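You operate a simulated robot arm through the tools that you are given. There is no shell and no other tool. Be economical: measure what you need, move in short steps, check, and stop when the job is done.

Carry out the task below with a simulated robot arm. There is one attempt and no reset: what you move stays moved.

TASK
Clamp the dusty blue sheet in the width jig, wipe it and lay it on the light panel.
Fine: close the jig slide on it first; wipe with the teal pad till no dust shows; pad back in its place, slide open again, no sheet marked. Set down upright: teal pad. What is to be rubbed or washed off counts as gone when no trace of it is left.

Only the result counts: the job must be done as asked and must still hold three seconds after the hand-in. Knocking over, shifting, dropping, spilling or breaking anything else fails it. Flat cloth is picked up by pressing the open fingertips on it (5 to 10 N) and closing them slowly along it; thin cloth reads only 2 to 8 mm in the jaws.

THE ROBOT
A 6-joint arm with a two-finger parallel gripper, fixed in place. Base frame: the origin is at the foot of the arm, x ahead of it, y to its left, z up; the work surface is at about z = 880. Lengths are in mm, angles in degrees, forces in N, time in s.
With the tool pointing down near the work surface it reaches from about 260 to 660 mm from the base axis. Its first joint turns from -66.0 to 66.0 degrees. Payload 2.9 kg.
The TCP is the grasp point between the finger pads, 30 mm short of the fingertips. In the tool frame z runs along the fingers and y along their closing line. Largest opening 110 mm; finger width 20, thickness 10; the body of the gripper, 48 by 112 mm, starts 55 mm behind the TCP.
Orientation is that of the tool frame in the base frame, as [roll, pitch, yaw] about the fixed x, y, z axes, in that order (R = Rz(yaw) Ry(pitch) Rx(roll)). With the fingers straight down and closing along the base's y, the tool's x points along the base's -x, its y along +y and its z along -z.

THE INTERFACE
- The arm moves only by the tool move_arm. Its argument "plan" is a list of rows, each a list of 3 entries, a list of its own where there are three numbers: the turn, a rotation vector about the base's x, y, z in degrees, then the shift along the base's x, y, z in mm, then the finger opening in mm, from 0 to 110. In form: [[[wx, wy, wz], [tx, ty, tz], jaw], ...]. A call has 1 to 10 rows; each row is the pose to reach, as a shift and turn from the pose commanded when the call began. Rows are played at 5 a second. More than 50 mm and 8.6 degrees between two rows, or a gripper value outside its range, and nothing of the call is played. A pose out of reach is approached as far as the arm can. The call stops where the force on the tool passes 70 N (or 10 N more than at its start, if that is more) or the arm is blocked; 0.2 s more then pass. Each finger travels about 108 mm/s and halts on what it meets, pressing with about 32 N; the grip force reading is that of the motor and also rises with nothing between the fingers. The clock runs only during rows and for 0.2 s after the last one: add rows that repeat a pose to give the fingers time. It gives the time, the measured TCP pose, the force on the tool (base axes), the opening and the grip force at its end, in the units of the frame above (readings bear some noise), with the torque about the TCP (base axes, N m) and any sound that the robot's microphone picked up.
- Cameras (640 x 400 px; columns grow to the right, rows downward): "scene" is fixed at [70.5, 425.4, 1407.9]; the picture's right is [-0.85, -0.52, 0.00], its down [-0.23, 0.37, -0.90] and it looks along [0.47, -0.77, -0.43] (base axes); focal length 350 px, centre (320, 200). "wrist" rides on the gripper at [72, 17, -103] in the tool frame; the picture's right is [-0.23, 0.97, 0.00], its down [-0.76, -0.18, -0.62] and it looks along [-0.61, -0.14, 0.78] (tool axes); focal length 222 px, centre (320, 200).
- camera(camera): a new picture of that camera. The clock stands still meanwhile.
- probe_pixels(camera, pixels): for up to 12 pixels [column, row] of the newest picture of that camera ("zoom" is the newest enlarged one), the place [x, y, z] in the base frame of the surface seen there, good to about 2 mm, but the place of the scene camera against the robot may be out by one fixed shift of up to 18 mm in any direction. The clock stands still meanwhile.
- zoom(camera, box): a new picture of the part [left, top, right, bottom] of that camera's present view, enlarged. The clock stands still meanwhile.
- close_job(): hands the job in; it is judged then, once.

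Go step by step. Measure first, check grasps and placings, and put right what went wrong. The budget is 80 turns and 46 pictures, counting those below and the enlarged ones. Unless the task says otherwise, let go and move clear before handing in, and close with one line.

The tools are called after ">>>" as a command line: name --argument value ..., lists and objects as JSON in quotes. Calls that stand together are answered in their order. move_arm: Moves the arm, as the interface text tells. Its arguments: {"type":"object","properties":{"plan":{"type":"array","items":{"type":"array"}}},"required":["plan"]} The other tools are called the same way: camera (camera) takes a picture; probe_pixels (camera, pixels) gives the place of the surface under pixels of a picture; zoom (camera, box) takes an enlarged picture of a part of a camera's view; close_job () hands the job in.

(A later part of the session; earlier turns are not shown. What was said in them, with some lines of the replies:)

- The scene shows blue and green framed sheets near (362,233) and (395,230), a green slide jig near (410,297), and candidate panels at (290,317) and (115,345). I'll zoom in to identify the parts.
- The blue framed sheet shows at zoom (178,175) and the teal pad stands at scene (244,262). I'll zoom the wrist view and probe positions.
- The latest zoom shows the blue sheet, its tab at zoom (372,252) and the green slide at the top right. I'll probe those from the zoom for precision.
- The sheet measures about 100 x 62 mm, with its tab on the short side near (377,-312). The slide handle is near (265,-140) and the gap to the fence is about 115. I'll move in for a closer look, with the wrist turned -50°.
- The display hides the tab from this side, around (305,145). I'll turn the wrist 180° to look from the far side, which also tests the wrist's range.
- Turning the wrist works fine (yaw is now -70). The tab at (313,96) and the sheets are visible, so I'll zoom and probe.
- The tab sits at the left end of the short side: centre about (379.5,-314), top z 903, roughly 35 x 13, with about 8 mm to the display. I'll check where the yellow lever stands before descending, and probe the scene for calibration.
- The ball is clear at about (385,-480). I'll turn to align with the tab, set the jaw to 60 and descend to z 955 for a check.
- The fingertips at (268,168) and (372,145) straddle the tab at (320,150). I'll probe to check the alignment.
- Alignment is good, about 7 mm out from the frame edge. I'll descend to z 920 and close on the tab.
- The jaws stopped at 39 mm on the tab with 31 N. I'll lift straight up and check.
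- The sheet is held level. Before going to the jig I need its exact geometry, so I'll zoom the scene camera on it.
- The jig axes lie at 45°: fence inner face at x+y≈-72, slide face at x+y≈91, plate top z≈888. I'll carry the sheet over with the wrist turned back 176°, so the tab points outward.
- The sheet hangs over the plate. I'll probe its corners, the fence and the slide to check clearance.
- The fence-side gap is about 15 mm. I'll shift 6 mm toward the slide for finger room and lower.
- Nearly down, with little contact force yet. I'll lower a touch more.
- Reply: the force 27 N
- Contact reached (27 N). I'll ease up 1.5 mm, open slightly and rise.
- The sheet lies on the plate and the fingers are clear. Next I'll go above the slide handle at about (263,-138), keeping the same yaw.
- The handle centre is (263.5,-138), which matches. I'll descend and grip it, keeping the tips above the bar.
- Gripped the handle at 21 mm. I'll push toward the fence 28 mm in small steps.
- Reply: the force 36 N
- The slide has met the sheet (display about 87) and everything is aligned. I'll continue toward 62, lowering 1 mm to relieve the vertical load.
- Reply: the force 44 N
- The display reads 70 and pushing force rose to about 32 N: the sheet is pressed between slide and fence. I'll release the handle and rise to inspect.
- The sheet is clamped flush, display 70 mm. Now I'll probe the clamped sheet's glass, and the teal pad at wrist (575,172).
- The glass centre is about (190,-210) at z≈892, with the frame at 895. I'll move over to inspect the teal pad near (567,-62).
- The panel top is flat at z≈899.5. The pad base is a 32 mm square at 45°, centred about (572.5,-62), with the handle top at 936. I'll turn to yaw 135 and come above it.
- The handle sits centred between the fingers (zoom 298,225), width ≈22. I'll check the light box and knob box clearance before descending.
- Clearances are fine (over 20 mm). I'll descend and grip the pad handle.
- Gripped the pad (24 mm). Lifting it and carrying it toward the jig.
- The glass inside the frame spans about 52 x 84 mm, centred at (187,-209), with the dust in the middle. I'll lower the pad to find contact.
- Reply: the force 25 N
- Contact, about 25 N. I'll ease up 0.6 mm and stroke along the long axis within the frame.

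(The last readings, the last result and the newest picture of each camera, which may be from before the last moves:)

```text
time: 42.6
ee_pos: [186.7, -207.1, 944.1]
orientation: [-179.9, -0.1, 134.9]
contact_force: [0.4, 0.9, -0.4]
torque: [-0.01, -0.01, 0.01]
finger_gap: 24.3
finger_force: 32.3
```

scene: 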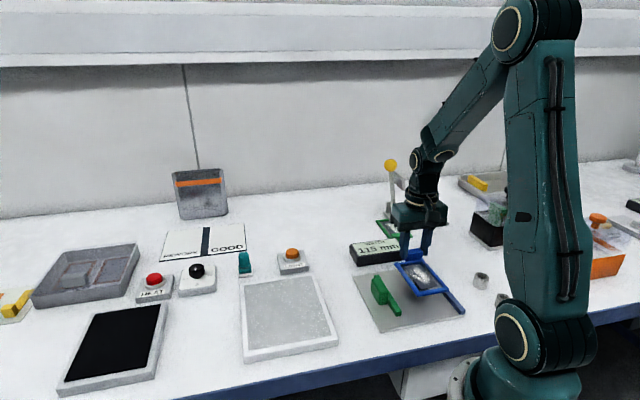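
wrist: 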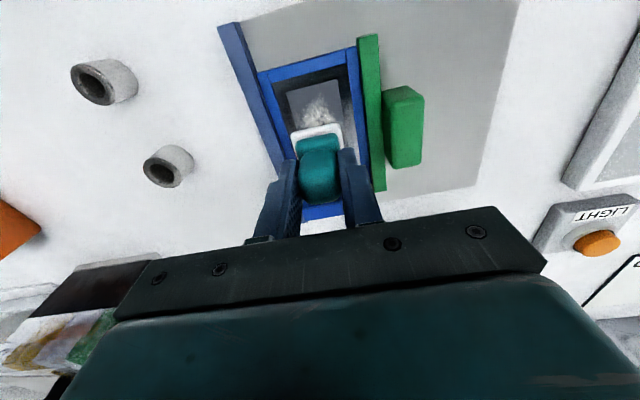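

Contact was light at the end (0 N). I'll press 0.3 mm more and make the strokes on the two sides.

>>> move_arm --plan '[[[0, 0, 0], [0, 0, -0.35], 12], [[0, 0, 0], [-8, 8, -0.35], 12], [[0, 0, 0], [-16, 16, -0.35], 12], [[0, 0, 0], [-8, 8, -0.35], 12], [[0, 0, 0], [0, 0, -0.35], 12], [[0, 0, 0], [8, -8, -0.35], 12], [[0, 0, 0], [16, -16, -0.35], 12]]'

>>> move_arm --plan '[[[0, 0, 0], [-4.5, -4.5, 0], 12], [[0, 0, 0], [-12.5, 3.5, 0], 12], [[0, 0, 0], [-20.5, 11.5, 0], 12], [[0, 0, 0], [-28.5, 19.5, 0], 12], [[0, 0, 0], [-36.5, 27.5, 0], 12], [[0, 0, 0], [-32, 32, 0], 12], [[0, 0, 0], [-27.5, 36.5, 0], 12], [[0, 0, 0], [-19.5, 28.5, 0], 12], [[0, 0, 0], [-11.5, 20.5, 0], 12], [[0, 0, 0], [-3.5, 12.5, 0], 12]]'

>>> move_arm --plan '[[[0, 0, 0], [8, -8, 0], 12], [[0, 0, 0], [8, -8, 0], 12]]'

```text
time: 44.2
ee_pos: [203.3, -223.0, 943.2]
orientation: [180.0, -0.1, 134.9]
contact_force: [0.3, -0.4, -0.7]
torque: [0.02, -0.01, 0.01]
finger_gap: 24.4
finger_force: 32.0
```

```text
time: 46.4
ee_pos: [198.9, -209.7, 944.7]
orientation: [-180.0, -0.1, 134.9]
contact_force: [-1.3, -0.2, -0.6]
torque: [0.01, -0.01, 0.02]
finger_gap: 24.7
finger_force: 31.4
```

```text
time: 47.0
ee_pos: [207.9, -219.4, 943.3]
orientation: [180.0, -0.1, 134.9]
contact_force: [0.9, 0.8, -0.4]
torque: [0.03, 0.01, -0.03]
finger_gap: 24.5
finger_force: 32.5
```

No contact force, so the pad is barely floating. I'll lower in half-millimetre steps here.

>>> move_arm --plan '[[[0, 0, 0], [0, 0, -0.5], 12], [[0, 0, 0], [0, 0, -0.5], 12]]'

>>> move_arm --plan '[[[0, 0, 0], [0, 0, -0.3], 12], [[0, 0, 0], [0, 0, -0.3], 12]]'

```text
time: 47.6
ee_pos: [206.8, -219.9, 943.4]
orientation: [-180.0, 0.0, 134.9]
contact_force: [-5.0, 3.6, 24.0]
torque: [0.29, 0.35, 0.04]
finger_gap: 24.6
finger_force: 32.3
```

```text
time: 48.2
ee_pos: [208.0, -219.5, 941.7]
orientation: [180.0, 0.1, 134.9]
contact_force: [-1.0, -0.9, 22.2]
torque: [0.07, 0.18, -0.02]
finger_gap: 24.7
finger_force: 32.1
```

About 22 N of contact now. Stroking back and forth at this height across three lanes.

>>> move_arm --plan '[[[0, 0, 0], [-8, 8, 0.1], 12], [[0, 0, 0], [-16, 16, 0.1], 12], [[0, 0, 0], [-24, 24, 0.1], 12], [[0, 0, 0], [-32, 32, 0.1], 12], [[0, 0, 0], [-36.5, 27.5, 0.1], 12], [[0, 0, 0], [-28.5, 19.5, 0.1], 12], [[0, 0, 0], [-20.5, 11.5, 0.1], 12], [[0, 0, 0], [-12.5, 3.5, 0.1], 12], [[0, 0, 0], [-4.5, -4.5, 0.1], 12]]'

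>>> move_arm --plan '[[[0, 0, 0], [-4.5, -4.5, 0], 12], [[0, 0, 0], [-12.5, 3.5, 0], 12], [[0, 0, 0], [-20.5, 11.5, 0], 12], [[0, 0, 0], [-28.5, 19.5, 0], 12], [[0, 0, 0], [-36.5, 27.5, 0], 12], [[0, 0, 0], [-36.5, 27.5, 0], 12]]'

>>> move_arm --plan '[[[0, 0, 0], [0, 0, 20], 12], [[0, 0, 0], [30, -30, 50], 12], [[0, 0, 0], [60, -60, 60], 12], [[0, 0, 0], [60, -60, 60], 12]]'

>>> zoom --camera "wrist" --box '[200, 0, 440, 180]'

```text
time: 50.2
ee_pos: [202.5, -222.3, 943.6]
orientation: [180.0, -0.1, 135.0]
contact_force: [0.0, 0.3, 0.2]
torque: [0.05, 0.01, 0.0]
finger_gap: 24.4
finger_force: 32.2
```

```text
time: 51.6
ee_pos: [165.3, -195.8, 943.2]
orientation: [-179.9, -0.1, 134.9]
contact_force: [0.4, 0.1, -1.1]
torque: [0.01, 0.02, 0.0]
finger_gap: 24.9
finger_force: 31.5
```

```text
refused: row 2 steps farther than a row can; nothing moved
```

```text
2.22 times, centred on (320, 90) of wrist
```

zoom: 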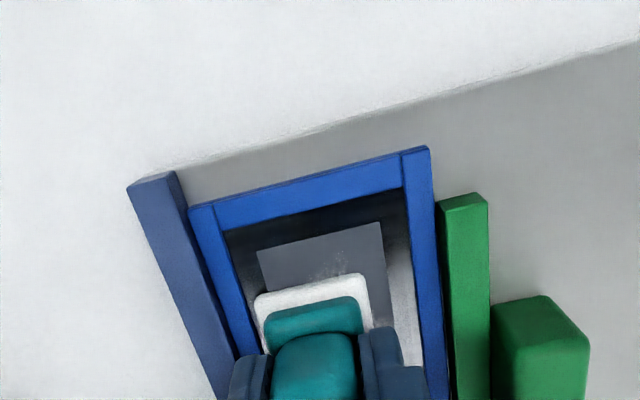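

Most dust is gone; slight specks remain near zoom (335,275). I'll lift and move aside to view the whole glass.

>>> move_arm --plan '[[[0, 0, 0], [0, 0, 20], 12], [[0, 0, 0], [20, -20, 45], 12], [[0, 0, 0], [45, -45, 60], 12], [[0, 0, 0], [70, -70, 60], 12], [[0, 0, 0], [70, -70, 60], 12]]'

>>> zoom --camera "wrist" --box '[220, 0, 420, 150]'

```text
time: 52.8
ee_pos: [237.4, -267.5, 1000.9]
orientation: [-180.0, -0.1, 134.9]
contact_force: [-0.5, 0.8, -0.3]
torque: [-0.03, 0.0, 0.02]
finger_gap: 24.7
finger_force: 32.2
```

```text
2.67 times, centred on (320, 75) of wrist
```

zoom: 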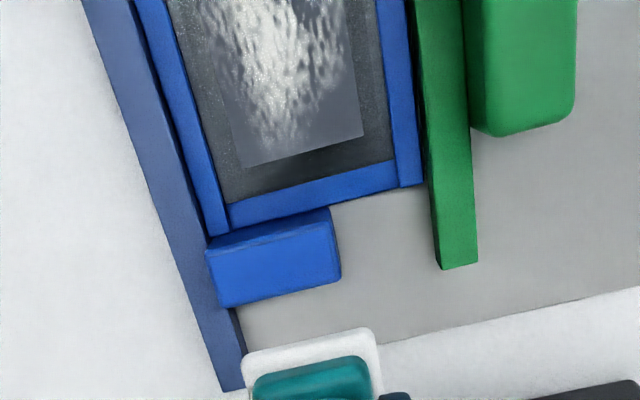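

The outer half is still dusty: contact was lost there. I'll go back over that part and press with force feedback.

>>> move_arm --plan '[[[0, 0, 0], [-15, 20, -15], 12], [[0, 0, 0], [-33.5, 42.5, -35], 12], [[0, 0, 0], [-33.5, 42.5, -55], 12], [[0, 0, 0], [-33.5, 42.5, -60], 12], [[0, 0, 0], [-33.5, 42.5, -60.5], 12], [[0, 0, 0], [-33.5, 42.5, -60.5], 12]]'

>>> move_arm --plan '[[[0, 0, 0], [-4, 4, -0.5], 12], [[0, 0, 0], [-8, 8, -0.5], 12]]'

```text
time: 54.2
ee_pos: [202.8, -222.6, 943.1]
orientation: [179.9, 0.2, 135.1]
contact_force: [-0.6, 0.4, 25.1]
torque: [0.11, 0.16, 0.02]
finger_gap: 24.5
finger_force: 32.1
```

```text
time: 54.8
ee_pos: [195.2, -215.8, 942.6]
orientation: [180.0, 0.2, 134.9]
contact_force: [6.2, -5.8, 22.4]
torque: [-0.17, -0.17, -0.01]
finger_gap: 24.7
finger_force: 32.1
```

Now wiping with real friction (8 N sideways, 22 N normal). I'll continue strokes at this depth.

>>> move_arm --plan '[[[0, 0, 0], [-8, 8, 0], 12], [[0, 0, 0], [-16, 16, 0], 12], [[0, 0, 0], [-24, 24, 0], 12], [[0, 0, 0], [-16, 16, 0], 12], [[0, 0, 0], [-8, 8, 0], 12], [[0, 0, 0], [0, 0, 0], 12], [[0, 0, 0], [8, -8, 0], 12], [[0, 0, 0], [11, -11, 0], 12]]'

>>> move_arm --plan '[[[0, 0, 0], [2.5, 2.5, 0], 12], [[0, 0, 0], [5, 5, 0], 12], [[0, 0, 0], [-3, 13, 0], 12], [[0, 0, 0], [-11, 21, 0], 12], [[0, 0, 0], [-19, 29, 0], 12], [[0, 0, 0], [-30, 40, 0], 12], [[0, 0, 0], [-35, 35, 0], 12]]'

>>> move_arm --plan '[[[0, 0, 0], [-4, -4, 0], 12], [[0, 0, 0], [4, -12, 0], 12], [[0, 0, 0], [12, -20, 0], 12], [[0, 0, 0], [20, -28, 0], 12], [[0, 0, 0], [31, -39, 0], 12], [[0, 0, 0], [20, -28, 0], 12], [[0, 0, 0], [12, -20, 0], 12]]'

```text
time: 56.6
ee_pos: [206.4, -226.2, 942.2]
orientation: [180.0, 0.0, 135.0]
contact_force: [0.0, 0.0, -0.6]
torque: [0.0, 0.01, -0.03]
finger_gap: 24.7
finger_force: 31.9
```

```text
time: 58.2
ee_pos: [170.3, -191.2, 942.4]
orientation: [179.9, -0.1, 134.9]
contact_force: [0.3, 0.2, -0.7]
torque: [0.01, 0.01, 0.0]
finger_gap: 24.1
finger_force: 32.1
```

```text
time: 59.8
ee_pos: [183.0, -209.9, 942.8]
orientation: [180.0, 0.0, 135.0]
contact_force: [0.1, -0.2, -0.8]
torque: [0.06, 0.0, 0.0]
finger_gap: 24.7
finger_force: 31.9
```

The pad slips up in the fingers, losing contact. I'll rest it on the glass, open slightly, slide down until the tips sit on the pad's shoulder, and re-grip there.

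>>> move_arm --plan '[[[0, 0, 0], [0, 0, -0.6], 12], [[0, 0, 0], [0, 0, -0.6], 12], [[0, 0, 0], [0, 0, -0.6], 28], [[0, 0, 0], [0, 0, -0.6], 30], [[0, 0, 0], [0, 0, -2], 30], [[0, 0, 0], [0, 0, -2], 30]]'

>>> move_arm --plan '[[[0, 0, 0], [0, 0, -1], 30], [[0, 0, 0], [0, 0, -1], 30]]'

>>> move_arm --plan '[[[0, 0, 0], [0, 0, -1], 30], [[0, 0, 0], [0, 0, -1], 30]]'

```text
time: 61.2
ee_pos: [183.0, -211.0, 941.7]
orientation: [-179.9, -0.1, 134.9]
contact_force: [-0.5, 0.2, -0.8]
torque: [-0.03, 0.02, 0.01]
finger_gap: 29.9
finger_force: 0.7
```

```text
time: 61.8
ee_pos: [182.5, -210.8, 939.6]
orientation: [180.0, 0.0, 135.0]
contact_force: [0.4, 0.2, -0.3]
torque: [0.0, -0.02, 0.03]
finger_gap: 29.9
finger_force: 0.2
```

```text
time: 62.4
ee_pos: [182.7, -212.0, 939.1]
orientation: [180.0, 0.0, 134.9]
contact_force: [-0.8, -0.7, -0.5]
torque: [-0.03, 0.0, -0.01]
finger_gap: 30.1
finger_force: 0.1
```

>>> move_arm --plan '[[[0, 0, 0], [0, 0, -1], 30], [[0, 0, 0], [0, 0, -1.5], 30]]'

>>> move_arm --plan '[[[0, 0, 0], [0, 0, -0.7], 30], [[0, 0, 0], [0, 0, -1.2], 30]]'

```text
time: 63.0
ee_pos: [182.7, -211.1, 938.3]
orientation: [-179.9, 0.1, 134.9]
contact_force: [0.7, -1.0, 0.9]
torque: [0.02, -0.01, 0.0]
finger_gap: 30.1
finger_force: 0.4
```

```text
time: 63.6
ee_pos: [182.1, -211.3, 935.9]
orientation: [180.0, -0.1, 134.9]
contact_force: [-0.4, -0.5, 0.0]
torque: [0.03, -0.02, 0.0]
finger_gap: 29.9
finger_force: 0.0
```

>>> move_arm --plan '[[[0, 0, 0], [0, 0, -0.8], 30], [[0, 0, 0], [0, 0, -1.5], 30]]'

>>> move_arm --plan '[[[0, 0, 0], [0, 0, -0.8], 30], [[0, 0, 0], [0, 0, -1.5], 30]]'

>>> zoom --camera "wrist" --box '[240, 60, 400, 220]'

```text
time: 64.2
ee_pos: [182.9, -210.9, 933.0]
orientation: [179.9, -0.1, 135.1]
contact_force: [-1.1, -0.5, 0.6]
torque: [0.02, 0.03, -0.03]
finger_gap: 30.1
finger_force: 0.2
```

```text
time: 64.8
ee_pos: [182.4, -210.2, 932.7]
orientation: [179.9, 0.0, 135.0]
contact_force: [-0.1, 0.4, 0.4]
torque: [0.0, -0.02, -0.01]
finger_gap: 30.3
finger_force: 0.1
```

```text
2.50 times, centred on (320, 140) of wrist
```

zoom: 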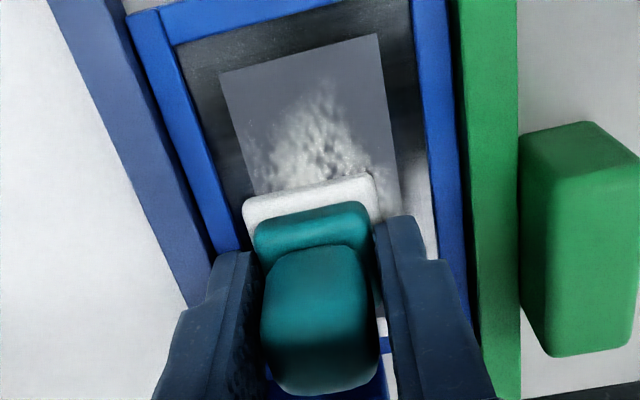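

The outer part is still dusty (zoom 310,150). The fingers passed beside the teal plate, so I'll raise to just above its shoulder, close on the handle, and press from there so it can't slip.

>>> move_arm --plan '[[[0, 0, 0], [0, 0, 4], 30], [[0, 0, 0], [0, 0, 8.5], 30], [[0, 0, 0], [0, 0, 8.5], 24], [[0, 0, 0], [0, 0, 8.5], 12], [[0, 0, 0], [0, 0, 8.5], 12]]'

>>> move_arm --plan '[[[0, 0, 0], [0, 0, -0.5], 12], [[0, 0, 0], [0, 0, -1.0], 12], [[0, 0, 0], [0, 0, -1.5], 12]]'

```text
time: 66.0
ee_pos: [182.0, -210.1, 940.4]
orientation: [180.0, 0.0, 134.9]
contact_force: [0.1, -0.3, 0.5]
torque: [-0.01, -0.03, -0.01]
finger_gap: 29.2
finger_force: 31.9
```

```text
time: 66.8
ee_pos: [182.2, -210.8, 938.9]
orientation: [-179.9, 0.1, 135.0]
contact_force: [-2.4, 5.7, 25.6]
torque: [0.28, 0.15, -0.04]
finger_gap: 29.1
finger_force: 32.0
```

The gap of 29 means I caught the plate's edge. I'll open, rise 4 mm and close again on the handle.

>>> move_arm --plan '[[[0, 0, 0], [0, 0, 0.5], 32], [[0, 0, 0], [0, 0, 3], 32], [[0, 0, 0], [0, 0, 4], 24], [[0, 0, 0], [0, 0, 4], 12], [[0, 0, 0], [0, 0, 4], 12]]'

>>> move_arm --plan '[[[0, 0, 0], [0, 0, -0.5], 12], [[0, 0, 0], [0, 0, -1.0], 12], [[0, 0, 0], [0, 0, -1.0], 12]]'

```text
time: 68.0
ee_pos: [182.4, -211.6, 943.7]
orientation: [180.0, 0.1, 134.9]
contact_force: [0.6, 0.1, -0.1]
torque: [0.0, 0.01, 0.01]
finger_gap: 24.8
finger_force: 32.0
```

```text
time: 68.8
ee_pos: [181.0, -211.6, 943.3]
orientation: [179.9, -0.1, 134.9]
contact_force: [0.4, -0.5, 0.6]
torque: [0.01, 0.02, 0.0]
finger_gap: 24.4
finger_force: 31.5
```

>>> move_arm --plan '[[[0, 0, 0], [0, 0, -0.5], 12], [[0, 0, 0], [0, 0, -1.0], 12], [[0, 0, 0], [0, 0, -1.0], 12]]'

>>> move_arm --plan '[[[0, 0, 0], [0, 0, -0.5], 12], [[0, 0, 0], [0, 0, -0.5], 12]]'

```text
time: 69.6
ee_pos: [183.1, -211.6, 940.6]
orientation: [180.0, 0.1, 135.0]
contact_force: [-4.1, 7.4, 34.4]
torque: [0.26, 0.13, -0.02]
finger_gap: 24.8
finger_force: 32.5
```

```text
time: 70.2
ee_pos: [182.0, -211.8, 940.8]
orientation: [-179.9, 0.2, 134.9]
contact_force: [-3.9, 2.6, 38.7]
torque: [0.12, 0.1, 0.02]
finger_gap: 24.6
finger_force: 32.1
```

38 N now holds without slipping: the tips bear on the shoulder. I'll ease up 0.4 mm and stroke.

>>> move_arm --plan '[[[0, 0, 0], [0, 0, 0.4], 12], [[0, 0, 0], [8, -8, 0.3], 12], [[0, 0, 0], [17, -17, 0.3], 12], [[0, 0, 0], [8, -8, 0.3], 12], [[0, 0, 0], [0, 0, 0.3], 12], [[0, 0, 0], [-8, 8, 0.3], 12], [[0, 0, 0], [-15, 15, 0.3], 12], [[0, 0, 0], [-8, 8, 0.3], 12], [[0, 0, 0], [0, 0, 0.3], 12]]'

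```text
time: 72.2
ee_pos: [180.8, -209.8, 941.3]
orientation: [179.9, 0.0, 134.9]
contact_force: [-3.9, 3.6, 17.0]
torque: [0.14, 0.05, 0.02]
finger_gap: 24.6
finger_force: 32.5
```

Contact held at 17 N. Next the other lanes.

>>> move_arm --plan '[[[0, 0, 0], [4, 4, 0], 12], [[0, 0, 0], [12, -4, 0], 12], [[0, 0, 0], [21, -13, 0], 12], [[0, 0, 0], [12, -4, 0], 12], [[0, 0, 0], [4, 4, 0], 12], [[0, 0, 0], [-4, 12, 0], 12], [[0, 0, 0], [-11, 19, 0], 12], [[0, 0, 0], [-4, 12, 0], 12], [[0, 0, 0], [4, 4, 0], 12]]'

>>> move_arm --plan '[[[0, 0, 0], [4, 4, -0.1], 12], [[0, 0, 0], [12, -4, -0.1], 12], [[0, 0, 0], [21, -13, -0.1], 12], [[0, 0, 0], [12, -4, -0.1], 12], [[0, 0, 0], [4, 4, -0.1], 12], [[0, 0, 0], [-4, 12, -0.1], 12], [[0, 0, 0], [-11, 19, -0.1], 12], [[0, 0, 0], [-4, 12, -0.1], 12], [[0, 0, 0], [4, 4, -0.1], 12]]'

>>> move_arm --plan '[[[0, 0, 0], [0, 0, 15], 12], [[0, 0, 0], [15, -15, 35], 12], [[0, 0, 0], [38, -38, 60], 12], [[0, 0, 0], [60, -60, 75], 12], [[0, 0, 0], [60, -60, 75], 12]]'

>>> zoom --camera "wrist" --box '[200, 0, 400, 150]'

```text
time: 74.2
ee_pos: [186.2, -206.4, 941.0]
orientation: [179.9, 0.0, 135.0]
contact_force: [-7.6, 7.8, 39.1]
torque: [0.28, 0.27, -0.03]
finger_gap: 24.8
finger_force: 31.9
```

```text
time: 76.0
ee_pos: [179.1, -191.2, 943.1]
orientation: [-179.8, -0.4, 134.8]
contact_force: [-5.1, 3.5, 20.9]
torque: [0.01, -0.05, 0.02]
finger_gap: 24.6
finger_force: 31.9
stopped in row 8: the force on the tool passed its limit at 80 N (the readings are from after the stop); the commanded pose is now the measured one
```

```text
time: 77.2
ee_pos: [238.1, -251.6, 1017.6]
orientation: [-179.8, -0.3, 134.9]
contact_force: [-1.0, -0.3, -0.5]
torque: [-0.02, 0.0, 0.0]
finger_gap: 24.6
finger_force: 31.7
```

```text
2.67 times, centred on (300, 75) of wrist
```

zoom: 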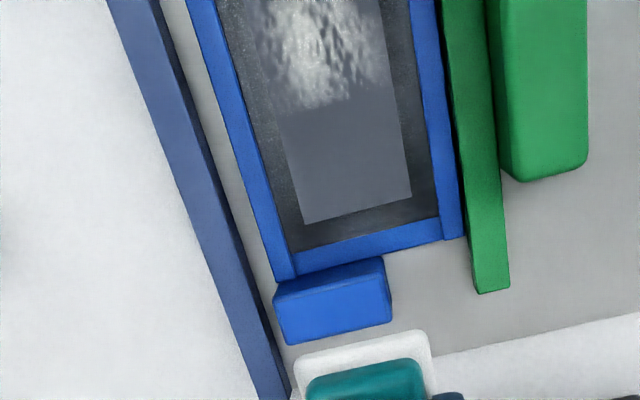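

The lower part of the glass is now clean, but the last stroke caught the frame (80 N) and a gap has opened at the fence (zoom 175,30). I'll check the jig state from the scene camera.

>>> zoom --camera "scene" --box '[340, 230, 480, 340]'

>>> probe_pixels --camera "wrist" --pixels '[[305, 105], [373, 89], [297, 85], [285, 70], [270, 3], [366, 3], [372, 60], [368, 20], [258, 10], [312, 90], [364, 80]]'

```text
3.64 times, centred on (410, 285) of scene
```

zoom: 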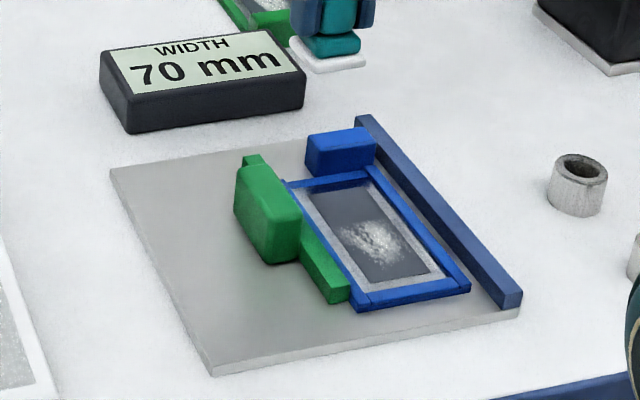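

```text
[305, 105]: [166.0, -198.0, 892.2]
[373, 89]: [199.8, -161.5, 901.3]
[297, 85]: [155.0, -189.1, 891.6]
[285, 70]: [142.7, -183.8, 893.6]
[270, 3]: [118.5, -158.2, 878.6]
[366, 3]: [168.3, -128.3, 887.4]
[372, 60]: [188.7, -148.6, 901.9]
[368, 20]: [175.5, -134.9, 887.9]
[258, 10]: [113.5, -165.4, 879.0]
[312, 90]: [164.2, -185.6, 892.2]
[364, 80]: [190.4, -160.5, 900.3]
```

The slide was pushed back several mm by that snag and the sheet skewed slightly. With the pad still in hand, I'll push the slide handle's outer face with the side of the finger (the finger sticks out beyond the pad) to clamp the sheet again.

>>> move_arm --plan '[[[-0.14, -0.4, 0.2], [9, 35, 0], 12], [[-0.14, -0.4, 0.2], [20, 75, 0], 12], [[-0.14, -0.4, 0.2], [28, 105, 0], 12], [[-0.14, -0.4, 0.2], [35, 123, -10], 12], [[-0.14, -0.4, 0.2], [35, 123, -45], 12], [[-0.14, -0.4, 0.2], [35, 123, -73], 12], [[-0.14, -0.4, 0.2], [35, 123, -73], 12]]'

>>> camera --camera "wrist"

```text
time: 78.8
ee_pos: [273.1, -126.3, 942.4]
orientation: [-180.0, 0.1, 135.0]
contact_force: [-0.1, -0.4, -0.4]
torque: [-0.01, 0.02, 0.0]
finger_gap: 24.3
finger_force: 32.1
```

```text
12 pictures are left
```

wrist: 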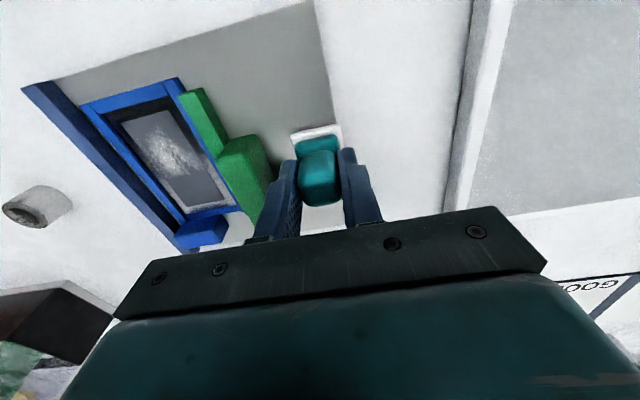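

The finger is just outside the handle. I'll push along the slide direction, watching force.

>>> move_arm --plan '[[[0, 0, 0], [-5, -5, 0], 12], [[0, 0, 0], [-9, -9, 0], 12], [[0, 0, 0], [-13, -13, 0], 12], [[0, 0, 0], [-16, -16, 0], 12], [[0, 0, 0], [-18, -18, 0], 12], [[0, 0, 0], [-20, -20, 0], 12]]'

```text
time: 80.2
ee_pos: [254.8, -147.0, 942.5]
orientation: [179.9, 0.0, 135.2]
contact_force: [4.1, 3.7, -2.3]
torque: [0.04, -0.1, -0.08]
finger_gap: 24.5
finger_force: 32.0
```

>>> move_arm --plan '[[[0, 0, 0], [-1.5, -1.5, 0], 12], [[0, 0, 0], [-3, -3, 0], 12], [[0, 0, 0], [-4, -4, 0], 12]]'

```text
time: 81.0
ee_pos: [254.6, -148.6, 943.4]
orientation: [179.1, 0.1, 135.6]
contact_force: [32.4, 33.1, 2.8]
torque: [0.52, -0.53, -0.4]
finger_gap: 24.0
finger_force: 32.0
```

46 N of resistance and no further motion: the slide is tight again. I'll back off, lift, and check.

>>> move_arm --plan '[[[0, 0, 0], [4, 4, 0], 12], [[0, 0, 0], [12, 12, 0], 12], [[0, 0, 0], [12, 12, 35], 12], [[0, 0, 0], [12, 12, 70], 12], [[0, 0, 0], [12, 12, 70], 12]]'

>>> zoom --camera "scene" --box '[340, 230, 480, 340]'

>>> zoom --camera "wrist" --box '[80, 20, 320, 200]'

>>> probe_pixels --camera "zoom" --pixels '[[320, 200], [200, 150], [250, 200], [300, 250], [350, 300], [250, 100], [300, 150], [350, 200], [400, 250], [200, 200], [300, 100], [250, 250]]'

```text
time: 82.2
ee_pos: [264.9, -141.5, 1012.0]
orientation: [-180.0, 0.0, 135.0]
contact_force: [0.0, 1.3, -0.3]
torque: [-0.01, 0.02, 0.0]
finger_gap: 24.5
finger_force: 32.4
```

```text
3.64 times, centred on (410, 285) of scene
```

zoom: 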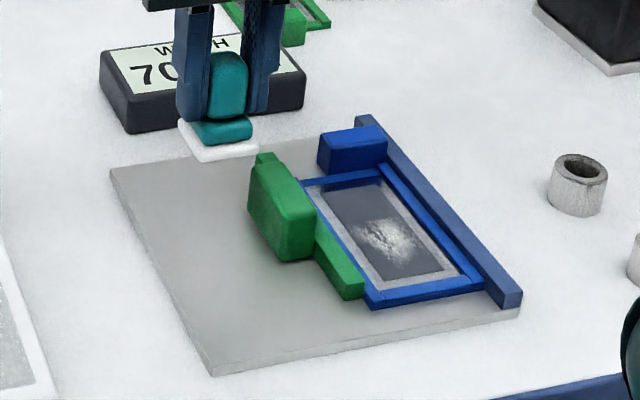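

```text
2.22 times, centred on (200, 110) of wrist
```

zoom: 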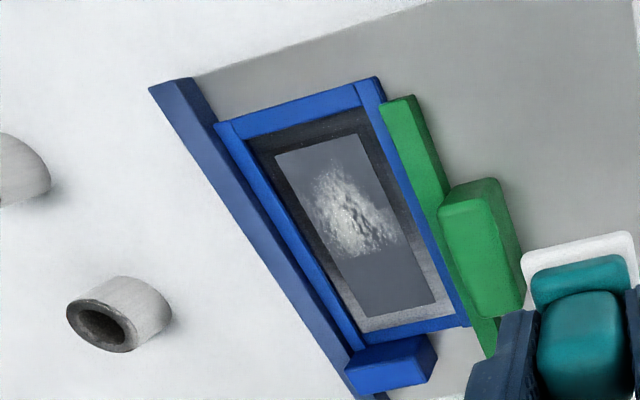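

```text
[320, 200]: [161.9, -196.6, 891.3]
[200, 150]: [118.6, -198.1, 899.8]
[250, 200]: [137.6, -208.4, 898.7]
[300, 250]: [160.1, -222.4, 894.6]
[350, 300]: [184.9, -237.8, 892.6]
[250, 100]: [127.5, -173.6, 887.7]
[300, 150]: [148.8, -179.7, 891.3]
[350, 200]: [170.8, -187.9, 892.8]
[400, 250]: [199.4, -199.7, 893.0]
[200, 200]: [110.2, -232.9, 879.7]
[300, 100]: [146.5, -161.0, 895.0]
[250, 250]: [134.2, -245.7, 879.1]
```

Clamped again at 70; the sheet sits about 12 mm nearer the base, with remaining dust around zoom (350,215). I'll probe the new glass corners.

>>> probe_pixels --camera "zoom" --pixels '[[251, 146], [359, 112], [455, 306], [362, 331], [312, 175], [345, 165], [400, 245], [340, 255], [355, 350], [468, 325], [378, 80], [218, 128]]'

```text
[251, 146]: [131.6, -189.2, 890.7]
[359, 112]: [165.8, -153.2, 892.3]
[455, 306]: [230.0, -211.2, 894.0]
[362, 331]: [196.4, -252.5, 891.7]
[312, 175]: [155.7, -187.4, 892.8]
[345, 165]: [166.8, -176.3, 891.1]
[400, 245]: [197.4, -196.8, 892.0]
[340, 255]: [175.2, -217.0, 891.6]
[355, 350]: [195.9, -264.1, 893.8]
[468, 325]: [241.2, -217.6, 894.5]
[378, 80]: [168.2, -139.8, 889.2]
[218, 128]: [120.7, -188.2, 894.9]
```

>>> probe_pixels --camera "zoom" --pixels '[[524, 258], [630, 233], [638, 278], [526, 285], [538, 275], [625, 258], [590, 320]]'

```text
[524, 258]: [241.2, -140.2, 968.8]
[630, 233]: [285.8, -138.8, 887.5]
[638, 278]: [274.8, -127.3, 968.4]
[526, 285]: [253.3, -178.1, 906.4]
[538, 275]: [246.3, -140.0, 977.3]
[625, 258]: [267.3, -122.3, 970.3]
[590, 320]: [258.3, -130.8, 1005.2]
```

I know the limits now. I'll set the pad down in the first lane at (187,-216), inside the frame.

>>> move_arm --plan '[[[0, 0, 0], [-25, -25, 0], 12], [[0, 0, 0], [-52, -50, 0], 12], [[0, 0, 0], [-77.5, -74, -5], 12], [[0, 0, 0], [-77.5, -74, -45], 12], [[0, 0, 0], [-77.5, -74, -68], 12], [[0, 0, 0], [-77.5, -74, -69.5], 12], [[0, 0, 0], [-77.5, -74, -69.5], 12]]'

>>> move_arm --plan '[[[0, 0, 0], [0, 0, -0.7], 12], [[0, 0, 0], [0, 0, -0.7], 12]]'

```text
time: 83.8
ee_pos: [187.3, -215.2, 943.1]
orientation: [179.9, 0.0, 135.0]
contact_force: [0.9, 0.6, -0.6]
torque: [0.04, -0.05, 0.0]
finger_gap: 24.3
finger_force: 32.3
```

```text
time: 84.4
ee_pos: [186.2, -215.8, 942.2]
orientation: [-180.0, -0.1, 135.1]
contact_force: [-0.3, 0.6, -0.7]
torque: [0.03, 0.04, -0.02]
finger_gap: 24.6
finger_force: 31.2
```

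>>> move_arm --plan '[[[0, 0, 0], [0, 0, -0.5], 12], [[0, 0, 0], [0, 0, -0.8], 12], [[0, 0, 0], [0, 0, -0.8], 12]]'

>>> move_arm --plan '[[[0, 0, 0], [0, 0, -0.5], 12], [[0, 0, 0], [0, 0, -0.5], 12]]'

```text
time: 85.2
ee_pos: [185.8, -214.6, 942.7]
orientation: [-180.0, 0.0, 135.0]
contact_force: [2.0, -0.7, 3.1]
torque: [-0.03, -0.15, 0.01]
finger_gap: 24.7
finger_force: 32.1
```

```text
time: 85.8
ee_pos: [185.0, -216.7, 941.0]
orientation: [-179.9, 0.0, 135.0]
contact_force: [2.9, -0.2, 7.4]
torque: [-0.05, -0.19, 0.03]
finger_gap: 24.6
finger_force: 32.1
```

>>> move_arm --plan '[[[0, 0, 0], [0.5, 0.5, -0.5], 12], [[0, 0, 0], [-5, 6, -0.6], 12], [[0, 0, 0], [-12, 13, -0.6], 12], [[0, 0, 0], [-19, 20, -0.6], 12], [[0, 0, 0], [-24, 25, -0.6], 12], [[0, 0, 0], [-17, 18, -0.6], 12], [[0, 0, 0], [-10, 11, -0.6], 12], [[0, 0, 0], [-3, 4, -0.6], 12]]'

```text
time: 87.6
ee_pos: [181.2, -209.1, 941.1]
orientation: [180.0, -0.1, 135.0]
contact_force: [-11.3, 9.3, 47.0]
torque: [0.34, 0.43, -0.05]
finger_gap: 24.7
finger_force: 32.3
```

Firm contact (47 N); I'll raise 0.5 mm and do the second lane, then back.

>>> move_arm --plan '[[[0, 0, 0], [0, 0, 0.5], 12], [[0, 0, 0], [3, 3, 0.5], 12], [[0, 0, 0], [6.4, 6.4, 0.5], 12], [[0, 0, 0], [-0.6, 13.4, 0.5], 12], [[0, 0, 0], [-7.6, 20.4, 0.5], 12], [[0, 0, 0], [-13.6, 26.4, 0.5], 12], [[0, 0, 0], [-6.6, 19.4, 0.5], 12], [[0, 0, 0], [0.4, 12.4, 0.5], 12], [[0, 0, 0], [6.4, 6.4, 0.5], 12], [[0, 0, 0], [3, 3, 0.5], 12]]'

>>> move_arm --plan '[[[0, 0, 0], [-7, 7, 0], 12], [[0, 0, 0], [-14, 14, 0], 12], [[0, 0, 0], [-19, 19, 0], 12], [[0, 0, 0], [-12, 12, 0], 12], [[0, 0, 0], [-5, 5, 0], 12], [[0, 0, 0], [2, -2, 0], 12]]'

>>> move_arm --plan '[[[0, 0, 0], [0, 0, 20], 12], [[0, 0, 0], [10, -10, 60], 12], [[0, 0, 0], [35, -35, 80], 12], [[0, 0, 0], [60, -60, 100], 12], [[0, 0, 0], [85, -85, 100], 12], [[0, 0, 0], [85, -85, 100], 12]]'

>>> zoom --camera "wrist" --box '[200, 0, 400, 150]'

```text
time: 89.8
ee_pos: [186.6, -207.5, 940.5]
orientation: [179.9, 0.2, 135.1]
contact_force: [6.8, 8.4, 28.8]
torque: [0.46, -0.19, -0.03]
finger_gap: 24.3
finger_force: 32.5
```

```text
time: 90.8
ee_pos: [168.2, -190.4, 941.9]
orientation: [-179.9, -0.7, 134.8]
contact_force: [-6.4, 4.9, 22.8]
torque: [-0.01, -0.09, 0.02]
finger_gap: 24.8
finger_force: 31.9
stopped in row 5: the force on the tool passed its limit at 82 N (the readings are from after the stop); the commanded pose is now the measured one
```

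```text
time: 92.2
ee_pos: [252.9, -279.7, 1041.6]
orientation: [-179.8, -0.8, 134.8]
contact_force: [-0.4, -0.6, -1.3]
torque: [0.04, 0.0, 0.02]
finger_gap: 24.6
finger_force: 31.8
```

```text
2.67 times, centred on (300, 75) of wrist
```

zoom: 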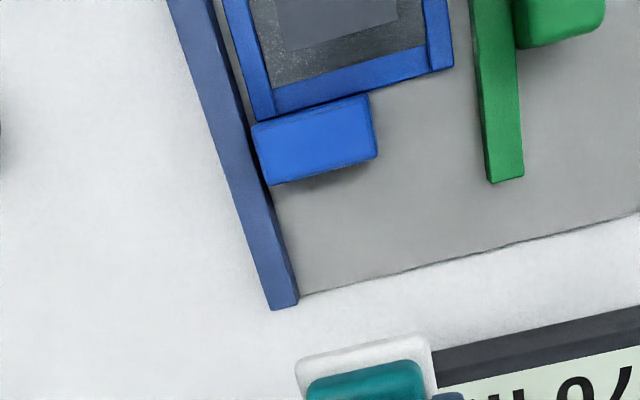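

Another snag occurred near the end. I'll check the sheet and jig from the scene camera.

>>> zoom --camera "scene" --box '[370, 250, 480, 330]'

```text
5.00 times, centred on (425, 290) of scene
```

zoom: 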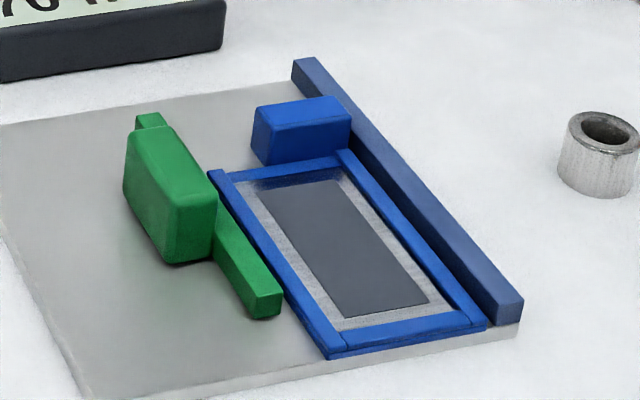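

The dust looks gone in the scene view. I'll correct the small tool tilt and move to the slide side for a close look.

>>> move_arm --plan '[[[-0.43, -0.7, 0.2], [3, 35, -5], 12], [[-0.43, -0.7, 0.2], [6, 70, -15], 12], [[-0.43, -0.7, 0.2], [9, 105, -25], 12], [[-0.43, -0.7, 0.2], [12, 139, -32], 12], [[-0.43, -0.7, 0.2], [12, 139, -32], 12]]'

>>> zoom --camera "wrist" --box '[120, 40, 280, 160]'

```text
time: 93.4
ee_pos: [264.7, -137.8, 1007.5]
orientation: [-180.0, 0.0, 135.0]
contact_force: [-0.2, 0.3, -1.1]
torque: [0.02, -0.02, -0.01]
finger_gap: 24.5
finger_force: 32.2
```

```text
3.33 times, centred on (200, 100) of wrist
```

zoom: 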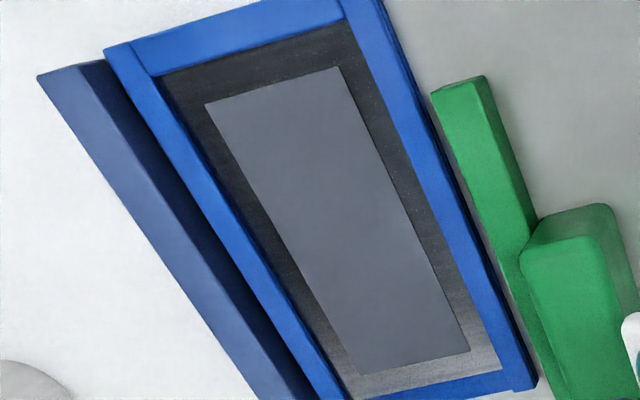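

The glass is clean with no traces. Now I'll carry the pad back to its place at TCP (572.4,-64.5).

>>> move_arm --plan '[[[0, 0, 0], [38, 9, 15], 12], [[0, 0, 0], [80, 19, 20], 12], [[0, 0, 0], [122, 29, 20], 12], [[0, 0, 0], [164, 39, 20], 12], [[0, 0, 0], [206, 49, 20], 12], [[0, 0, 0], [248, 59, 20], 12], [[0, 0, 0], [290, 69, 20], 12], [[0, 0, 0], [307.7, 73.3, 10], 12], [[0, 0, 0], [307.7, 73.3, -30], 12], [[0, 0, 0], [307.7, 73.3, -60], 12]]'

>>> move_arm --plan '[[[0, 0, 0], [0, 0, -8], 12], [[0, 0, 0], [0, 0, -13], 12], [[0, 0, 0], [0, 0, -15], 12], [[0, 0, 0], [0, 0, -15], 12]]'

```text
time: 95.6
ee_pos: [574.1, -67.0, 948.9]
orientation: [180.0, 0.1, 135.0]
contact_force: [0.4, -0.1, -1.0]
torque: [0.03, 0.04, 0.02]
finger_gap: 24.6
finger_force: 32.3
```

```text
time: 96.6
ee_pos: [574.2, -64.3, 935.3]
orientation: [-179.9, 0.0, 135.0]
contact_force: [0.1, 0.0, -1.1]
torque: [-0.02, -0.03, 0.02]
finger_gap: 24.6
finger_force: 31.7
```

>>> move_arm --plan '[[[0, 0, 0], [-1, 0, -2], 12], [[0, 0, 0], [-1, 0, -3.5], 12], [[0, 0, 0], [-1, 0, -4.5], 12], [[0, 0, 0], [-1, 0, -4.5], 12]]'

>>> move_arm --plan '[[[0, 0, 0], [0, 0, -0.7], 12], [[0, 0, 0], [0, 0, -1.2], 12], [[0, 0, 0], [0, 0, -1.2], 12]]'

```text
time: 97.6
ee_pos: [573.5, -65.3, 929.2]
orientation: [-180.0, 0.0, 135.1]
contact_force: [-0.9, -0.5, 5.6]
torque: [-0.04, 0.13, -0.02]
finger_gap: 24.6
finger_force: 31.8
```

```text
time: 98.4
ee_pos: [572.5, -64.8, 930.3]
orientation: [179.9, 0.1, 135.0]
contact_force: [-5.9, -1.1, 22.3]
torque: [-0.01, 0.38, 0.0]
finger_gap: 24.3
finger_force: 31.6
```

The pad is on the table (22 N). I'll ease off, open, rise and move back toward the slide, then look.

>>> move_arm --plan '[[[0, 0, 0], [0, 0, 0.8], 12], [[0, 0, 0], [0, 0, 0.8], 30], [[0, 0, 0], [0, 0, 0.8], 44], [[0, 0, 0], [0, 0, 20], 44], [[0, 0, 0], [0, 0, 60], 44], [[0, 0, 0], [-40, -8, 85], 60], [[0, 0, 0], [-80, -16, 85], 60], [[0, 0, 0], [-120, -26, 85], 60], [[0, 0, 0], [-165, -37, 85], 60]]'

>>> move_arm --plan '[[[0, 0, 0], [-40, -10, 0], 60], [[0, 0, 0], [-80, -20, 0], 60], [[0, 0, 0], [-120, -30, 0], 60], [[0, 0, 0], [-143, -36, -15], 60], [[0, 0, 0], [-143, -36, -40], 60], [[0, 0, 0], [-143, -36, -40], 60]]'

>>> camera --camera "scene"

>>> camera --camera "wrist"

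```text
time: 100.4
ee_pos: [407.8, -101.0, 1015.3]
orientation: [179.9, 0.0, 135.0]
contact_force: [-0.3, 0.2, -0.4]
torque: [-0.02, 0.01, 0.01]
finger_gap: 60.0
finger_force: 0.1
```

```text
time: 101.8
ee_pos: [261.7, -138.1, 974.3]
orientation: [-180.0, 0.0, 135.0]
contact_force: [-0.4, 0.0, 0.1]
torque: [0.01, 0.03, 0.0]
finger_gap: 60.0
finger_force: 0.0
```

```text
6 pictures are left
```

scene: 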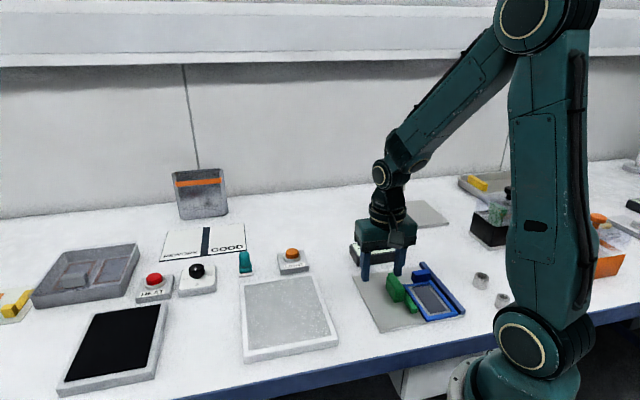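

```text
5 pictures are left
```

wrist: 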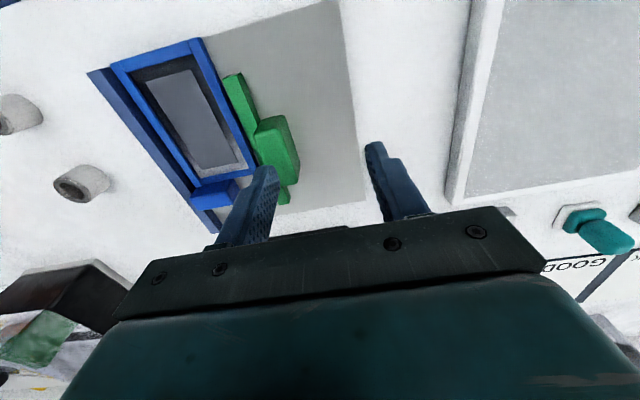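

The pad is upright back in its place (scene 244,262). I'll probe the slide handle, the sheet and its tab.

>>> probe_pixels --camera "wrist" --pixels '[[254, 130], [285, 117], [298, 163], [272, 168], [223, 78], [194, 186], [229, 181], [240, 192], [205, 210], [111, 64], [202, 40], [255, 170]]'

```text
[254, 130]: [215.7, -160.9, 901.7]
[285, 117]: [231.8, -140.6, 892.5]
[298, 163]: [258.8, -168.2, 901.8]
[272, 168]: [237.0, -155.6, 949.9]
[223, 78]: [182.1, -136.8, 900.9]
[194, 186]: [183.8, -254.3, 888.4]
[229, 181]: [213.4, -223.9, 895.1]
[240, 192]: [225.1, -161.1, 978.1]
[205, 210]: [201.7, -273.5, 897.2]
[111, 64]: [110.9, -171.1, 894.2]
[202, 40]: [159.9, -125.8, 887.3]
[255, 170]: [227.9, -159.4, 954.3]
```

Handle centre is now about (240,-161.6). I'll descend, grip and pull the slide back about 33 mm.

>>> move_arm --plan '[[[0, 0, 0], [-12, -12, 0], 44], [[0, 0, 0], [-21.7, -23.5, -5], 44], [[0, 0, 0], [-21.7, -23.5, -25], 44], [[0, 0, 0], [-21.7, -23.5, -37], 44], [[0, 0, 0], [-21.7, -23.5, -37], 34], [[0, 0, 0], [-21.7, -23.5, -37], 22], [[0, 0, 0], [-21.7, -23.5, -37], 12], [[0, 0, 0], [-21.7, -23.5, -37], 12]]'

>>> move_arm --plan '[[[0, 0, 0], [4, 4, 0], 12], [[0, 0, 0], [8, 8, 0], 12], [[0, 0, 0], [12, 12, 0], 12], [[0, 0, 0], [16, 16, 0], 12], [[0, 0, 0], [20, 20, 0], 12], [[0, 0, 0], [23.3, 23.3, 0], 12], [[0, 0, 0], [23.3, 23.3, 0], 12]]'

```text
time: 103.6
ee_pos: [241.7, -160.6, 937.1]
orientation: [180.0, 0.0, 135.0]
contact_force: [0.4, 0.1, -5.8]
torque: [-0.16, -0.17, 0.0]
finger_gap: 21.7
finger_force: 45.0
```

```text
time: 105.2
ee_pos: [264.9, -139.0, 936.4]
orientation: [-179.6, -0.2, 134.7]
contact_force: [-22.2, -10.0, -2.6]
torque: [0.47, 0.58, 0.47]
finger_gap: 21.4
finger_force: 45.4
```

The slide is back at its open end. I'll release it, rise and move above the tab for a look.

>>> move_arm --plan '[[[0, 0, 0], [-0.7, -0.7, 0], 24], [[0, 0, 0], [-0.7, -0.7, 0], 40], [[0, 0, 0], [-0.7, -0.7, 10], 50], [[0, 0, 0], [-0.7, -0.7, 45], 60], [[0, 0, 0], [-2, -5, 75], 60], [[0, 0, 0], [-10, -45, 75], 60], [[0, 0, 0], [-18, -80, 75], 60], [[0, 0, 0], [-25, -111, 75], 60], [[0, 0, 0], [-25, -111, 75], 60]]'

>>> camera --camera "wrist"

```text
time: 107.2
ee_pos: [240.8, -249.0, 1007.8]
orientation: [-180.0, -0.1, 135.1]
contact_force: [0.2, -0.5, -0.2]
torque: [-0.01, -0.04, 0.01]
finger_gap: 60.0
finger_force: 0.1
```

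```text
4 pictures are left
```

wrist: 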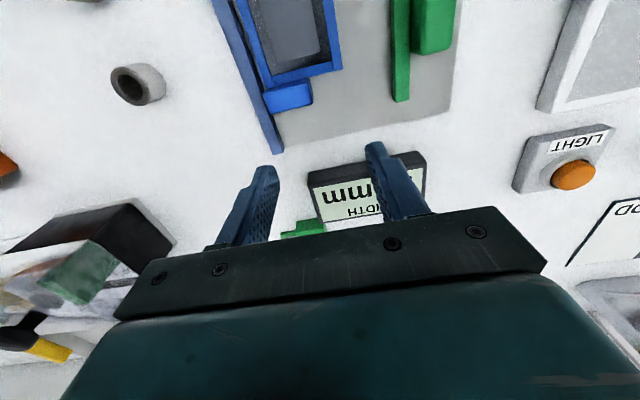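

The slide is open. The tab at (288,95) sits right by the fence, so I'll grip it across its thin direction instead. Probing it.

>>> probe_pixels --camera "wrist" --pixels '[[264, 94], [308, 82], [312, 101], [270, 112], [285, 96], [262, 88], [341, 69], [334, 66], [300, 76], [276, 148], [255, 85], [395, 100]]'

>>> zoom --camera "wrist" --box '[200, 0, 360, 120]'

```text
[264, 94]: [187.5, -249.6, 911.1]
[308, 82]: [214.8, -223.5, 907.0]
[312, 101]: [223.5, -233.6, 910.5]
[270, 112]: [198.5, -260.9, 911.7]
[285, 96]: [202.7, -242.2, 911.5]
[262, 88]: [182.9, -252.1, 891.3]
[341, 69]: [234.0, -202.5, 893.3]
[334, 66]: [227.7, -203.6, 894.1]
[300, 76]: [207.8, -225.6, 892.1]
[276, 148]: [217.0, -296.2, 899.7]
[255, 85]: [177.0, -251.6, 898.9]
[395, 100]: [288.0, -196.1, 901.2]
```

```text
3.33 times, centred on (280, 60) of wrist
```

zoom: 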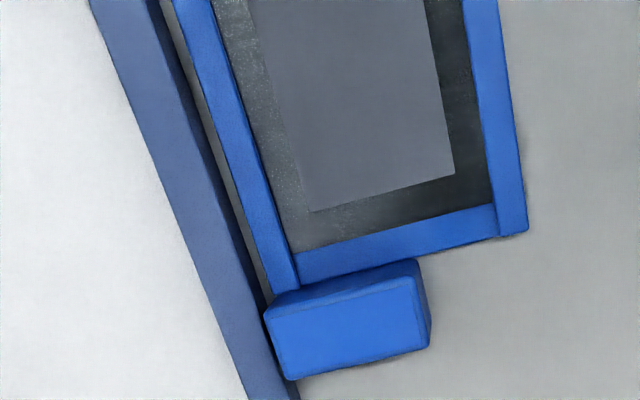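

Tab centre is (206,-242), top z 911, long side along n. I'll turn +90° so the fingers close along its 14 mm depth, then come down over it.

>>> move_arm --plan '[[[0, 0, 8.3], [-4, 1, 0], 40], [[0, 0, 16.6], [-8, 2, 0], 40], [[0, 0, 24.9], [-12, 3, 0], 40], [[0, 0, 33.2], [-16, 4, 0], 40], [[0, 0, 41.5], [-20, 5, 0], 34], [[0, 0, 49.8], [-24, 5.5, 0], 34], [[0, 0, 58.1], [-28, 6, 0], 34], [[0, 0, 66.4], [-31, 6.5, 0], 34], [[0, 0, 74.7], [-34.7, 7.1, 0], 34], [[0, 0, 83], [-34.7, 7.1, 0], 34]]'

>>> move_arm --plan '[[[0, 0, 7], [0, 0, -10], 34], [[0, 0, 7], [0, 0, -35], 34], [[0, 0, 7], [0, 0, -62], 34], [[0, 0, 7], [0, 0, -62], 34], [[0, 0, 7], [0, 0, -62], 34]]'

>>> zoom --camera "scene" --box '[370, 230, 480, 330]'

```text
time: 109.4
ee_pos: [207.5, -241.3, 1012.4]
orientation: [-180.0, 0.0, -141.8]
contact_force: [-1.4, 0.3, -0.9]
torque: [-0.01, 0.0, 0.01]
finger_gap: 34.1
finger_force: 0.1
```

```text
time: 110.6
ee_pos: [207.5, -242.0, 949.3]
orientation: [180.0, -0.1, -135.0]
contact_force: [-0.6, -0.2, 0.0]
torque: [-0.02, -0.03, 0.02]
finger_gap: 34.2
finger_force: 0.1
```

```text
4.00 times, centred on (425, 280) of scene
```

zoom: 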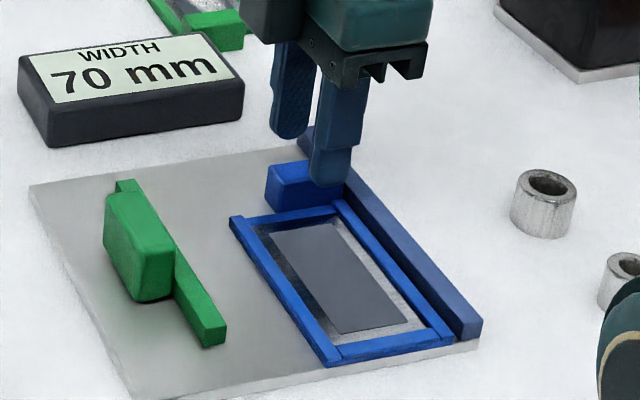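

The fingers straddle the tab along its depth, and the slide is fully open. I'll lower to z 929 and close.

>>> move_arm --plan '[[[0, 0, 0], [-0.8, 0, -10], 34], [[0, 0, 0], [-0.8, 0, -20], 34], [[0, 0, 0], [-0.8, 0, -20], 34], [[0, 0, 0], [-0.8, 0, -20], 26], [[0, 0, 0], [-0.8, 0, -20], 18], [[0, 0, 0], [-0.8, 0, -20], 8], [[0, 0, 0], [-0.8, 0, -20], 6], [[0, 0, 0], [-0.8, 0, -20], 6]]'

>>> move_arm --plan '[[[0, 0, 0], [0, 0, 5], 6], [[0, 0, 0], [0, 0, 15], 6], [[0, 0, 0], [0, 0, 40], 6], [[0, 0, 0], [0, 0, 70], 6], [[0, 0, 0], [0, 0, 70], 6]]'

>>> camera --camera "scene"

```text
time: 112.4
ee_pos: [206.4, -243.8, 930.6]
orientation: [180.0, 0.0, -135.1]
contact_force: [-0.1, 0.1, 0.2]
torque: [0.01, 0.01, 0.03]
finger_gap: 17.2
finger_force: 32.4
```

```text
time: 113.6
ee_pos: [207.1, -243.1, 1001.3]
orientation: [180.0, 0.0, -135.0]
contact_force: [-0.3, -0.3, -1.8]
torque: [-0.02, -0.03, -0.03]
finger_gap: 16.8
finger_force: 32.1
```

```text
1 pictures are left
5 turns are left
```

scene: 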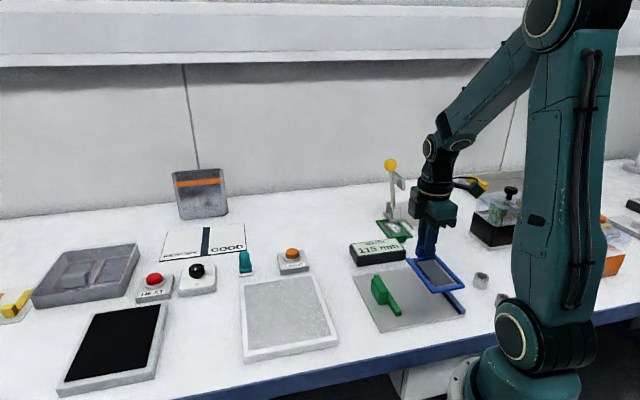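

The sheet is lifted level and the display reads 115 again (slide open). Carrying it to the panel, TCP target (438,-57), then down close to the surface.

>>> move_arm --plan '[[[0, 0, 0], [29, 23, 5], 6], [[0, 0, 0], [58, 46.5, 5], 6], [[0, 0, 0], [87, 70, 5], 6], [[0, 0, 0], [116, 93, 5], 6], [[0, 0, 0], [145, 116.5, 5], 6], [[0, 0, 0], [174, 140, 5], 6], [[0, 0, 0], [203, 163, 0], 6], [[0, 0, 0], [231, 186, 0], 6], [[0, 0, 0], [231, 186, -20], 6], [[0, 0, 0], [231, 186, -40], 6]]'

>>> move_arm --plan '[[[0, 0, 0], [0, 0, -8], 6], [[0, 0, 0], [0, 0, -14], 6], [[0, 0, 0], [0, 0, -17], 6], [[0, 0, 0], [0, 0, -18], 6], [[0, 0, 0], [0, 0, -18], 6]]'

>>> move_arm --plan '[[[0, 0, 0], [0, 0, -0.6], 6], [[0, 0, 0], [0, 0, -1.2], 6]]'

```text
time: 115.8
ee_pos: [434.3, -53.0, 957.2]
orientation: [-179.9, 0.0, -135.0]
contact_force: [-0.2, 0.1, -0.3]
torque: [-0.02, 0.0, 0.02]
finger_gap: 16.9
finger_force: 31.9
```

```text
time: 117.0
ee_pos: [434.8, -54.6, 943.2]
orientation: [-179.9, 0.2, -134.9]
contact_force: [-2.0, 1.9, 15.0]
torque: [-0.05, 0.18, -0.01]
finger_gap: 16.8
finger_force: 32.0
```

```text
time: 117.6
ee_pos: [436.2, -54.4, 940.8]
orientation: [-179.9, 0.2, -135.0]
contact_force: [-6.4, 0.6, 26.2]
torque: [0.09, 0.14, 0.03]
finger_gap: 17.3
finger_force: 31.8
4 turns are left
```

The sheet rests on the panel (26 N contact). I'll ease off, open and lift away.

>>> move_arm --plan '[[[0, 0, 0], [0, 0, 1], 6], [[0, 0, 0], [0, 0, 1], 20], [[0, 0, 0], [0, 0, 1], 26], [[0, 0, 0], [0, 0, 1], 28], [[0, 0, 0], [0, 0, 15], 28], [[0, 0, 0], [0, 0, 50], 28], [[0, 0, 0], [0, 0, 90], 28], [[0, 0, 0], [0, -40, 110], 28], [[0, 0, 0], [0, -80, 120], 28], [[0, 0, 0], [0, -120, 120], 28]]'

>>> zoom --camera "scene" --box '[220, 220, 480, 370]'

```text
time: 119.8
ee_pos: [435.3, -174.5, 1060.2]
orientation: [-180.0, 0.0, -135.0]
contact_force: [0.6, 0.4, -0.2]
torque: [-0.01, 0.02, 0.01]
finger_gap: 28.0
finger_force: 0.1
```

```text
2.46 times, centred on (350, 295) of scene
3 turns are left
```

zoom: 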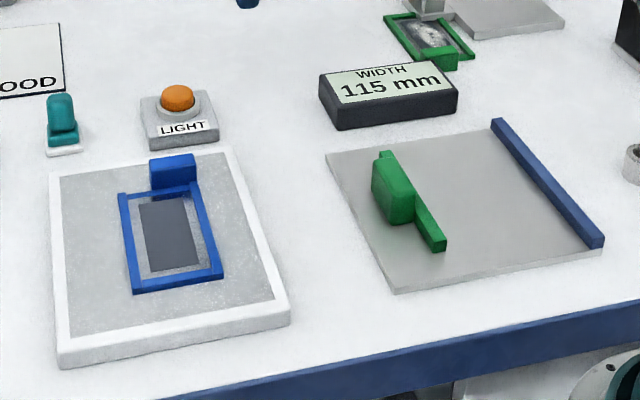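

The last picture shows the blue sheet flat and clean on the light panel at (170,235), the teal pad upright in its place, the slide open at 115 mm and the arm clear. Handing the job in.

>>> close_job

```text
The job is handed in.
```

I clamped the blue sheet in the jig, wiped it until no dust showed and laid it flat on the light panel. The teal pad stands upright back in its place and the slide is open at 115 mm. The pad snagged during wiping (about 80 N, twice) and pushed the slide back. I re-clamped after the first snag but not the second, which ended the wiping; I saw no marks on the sheet in the pictures.
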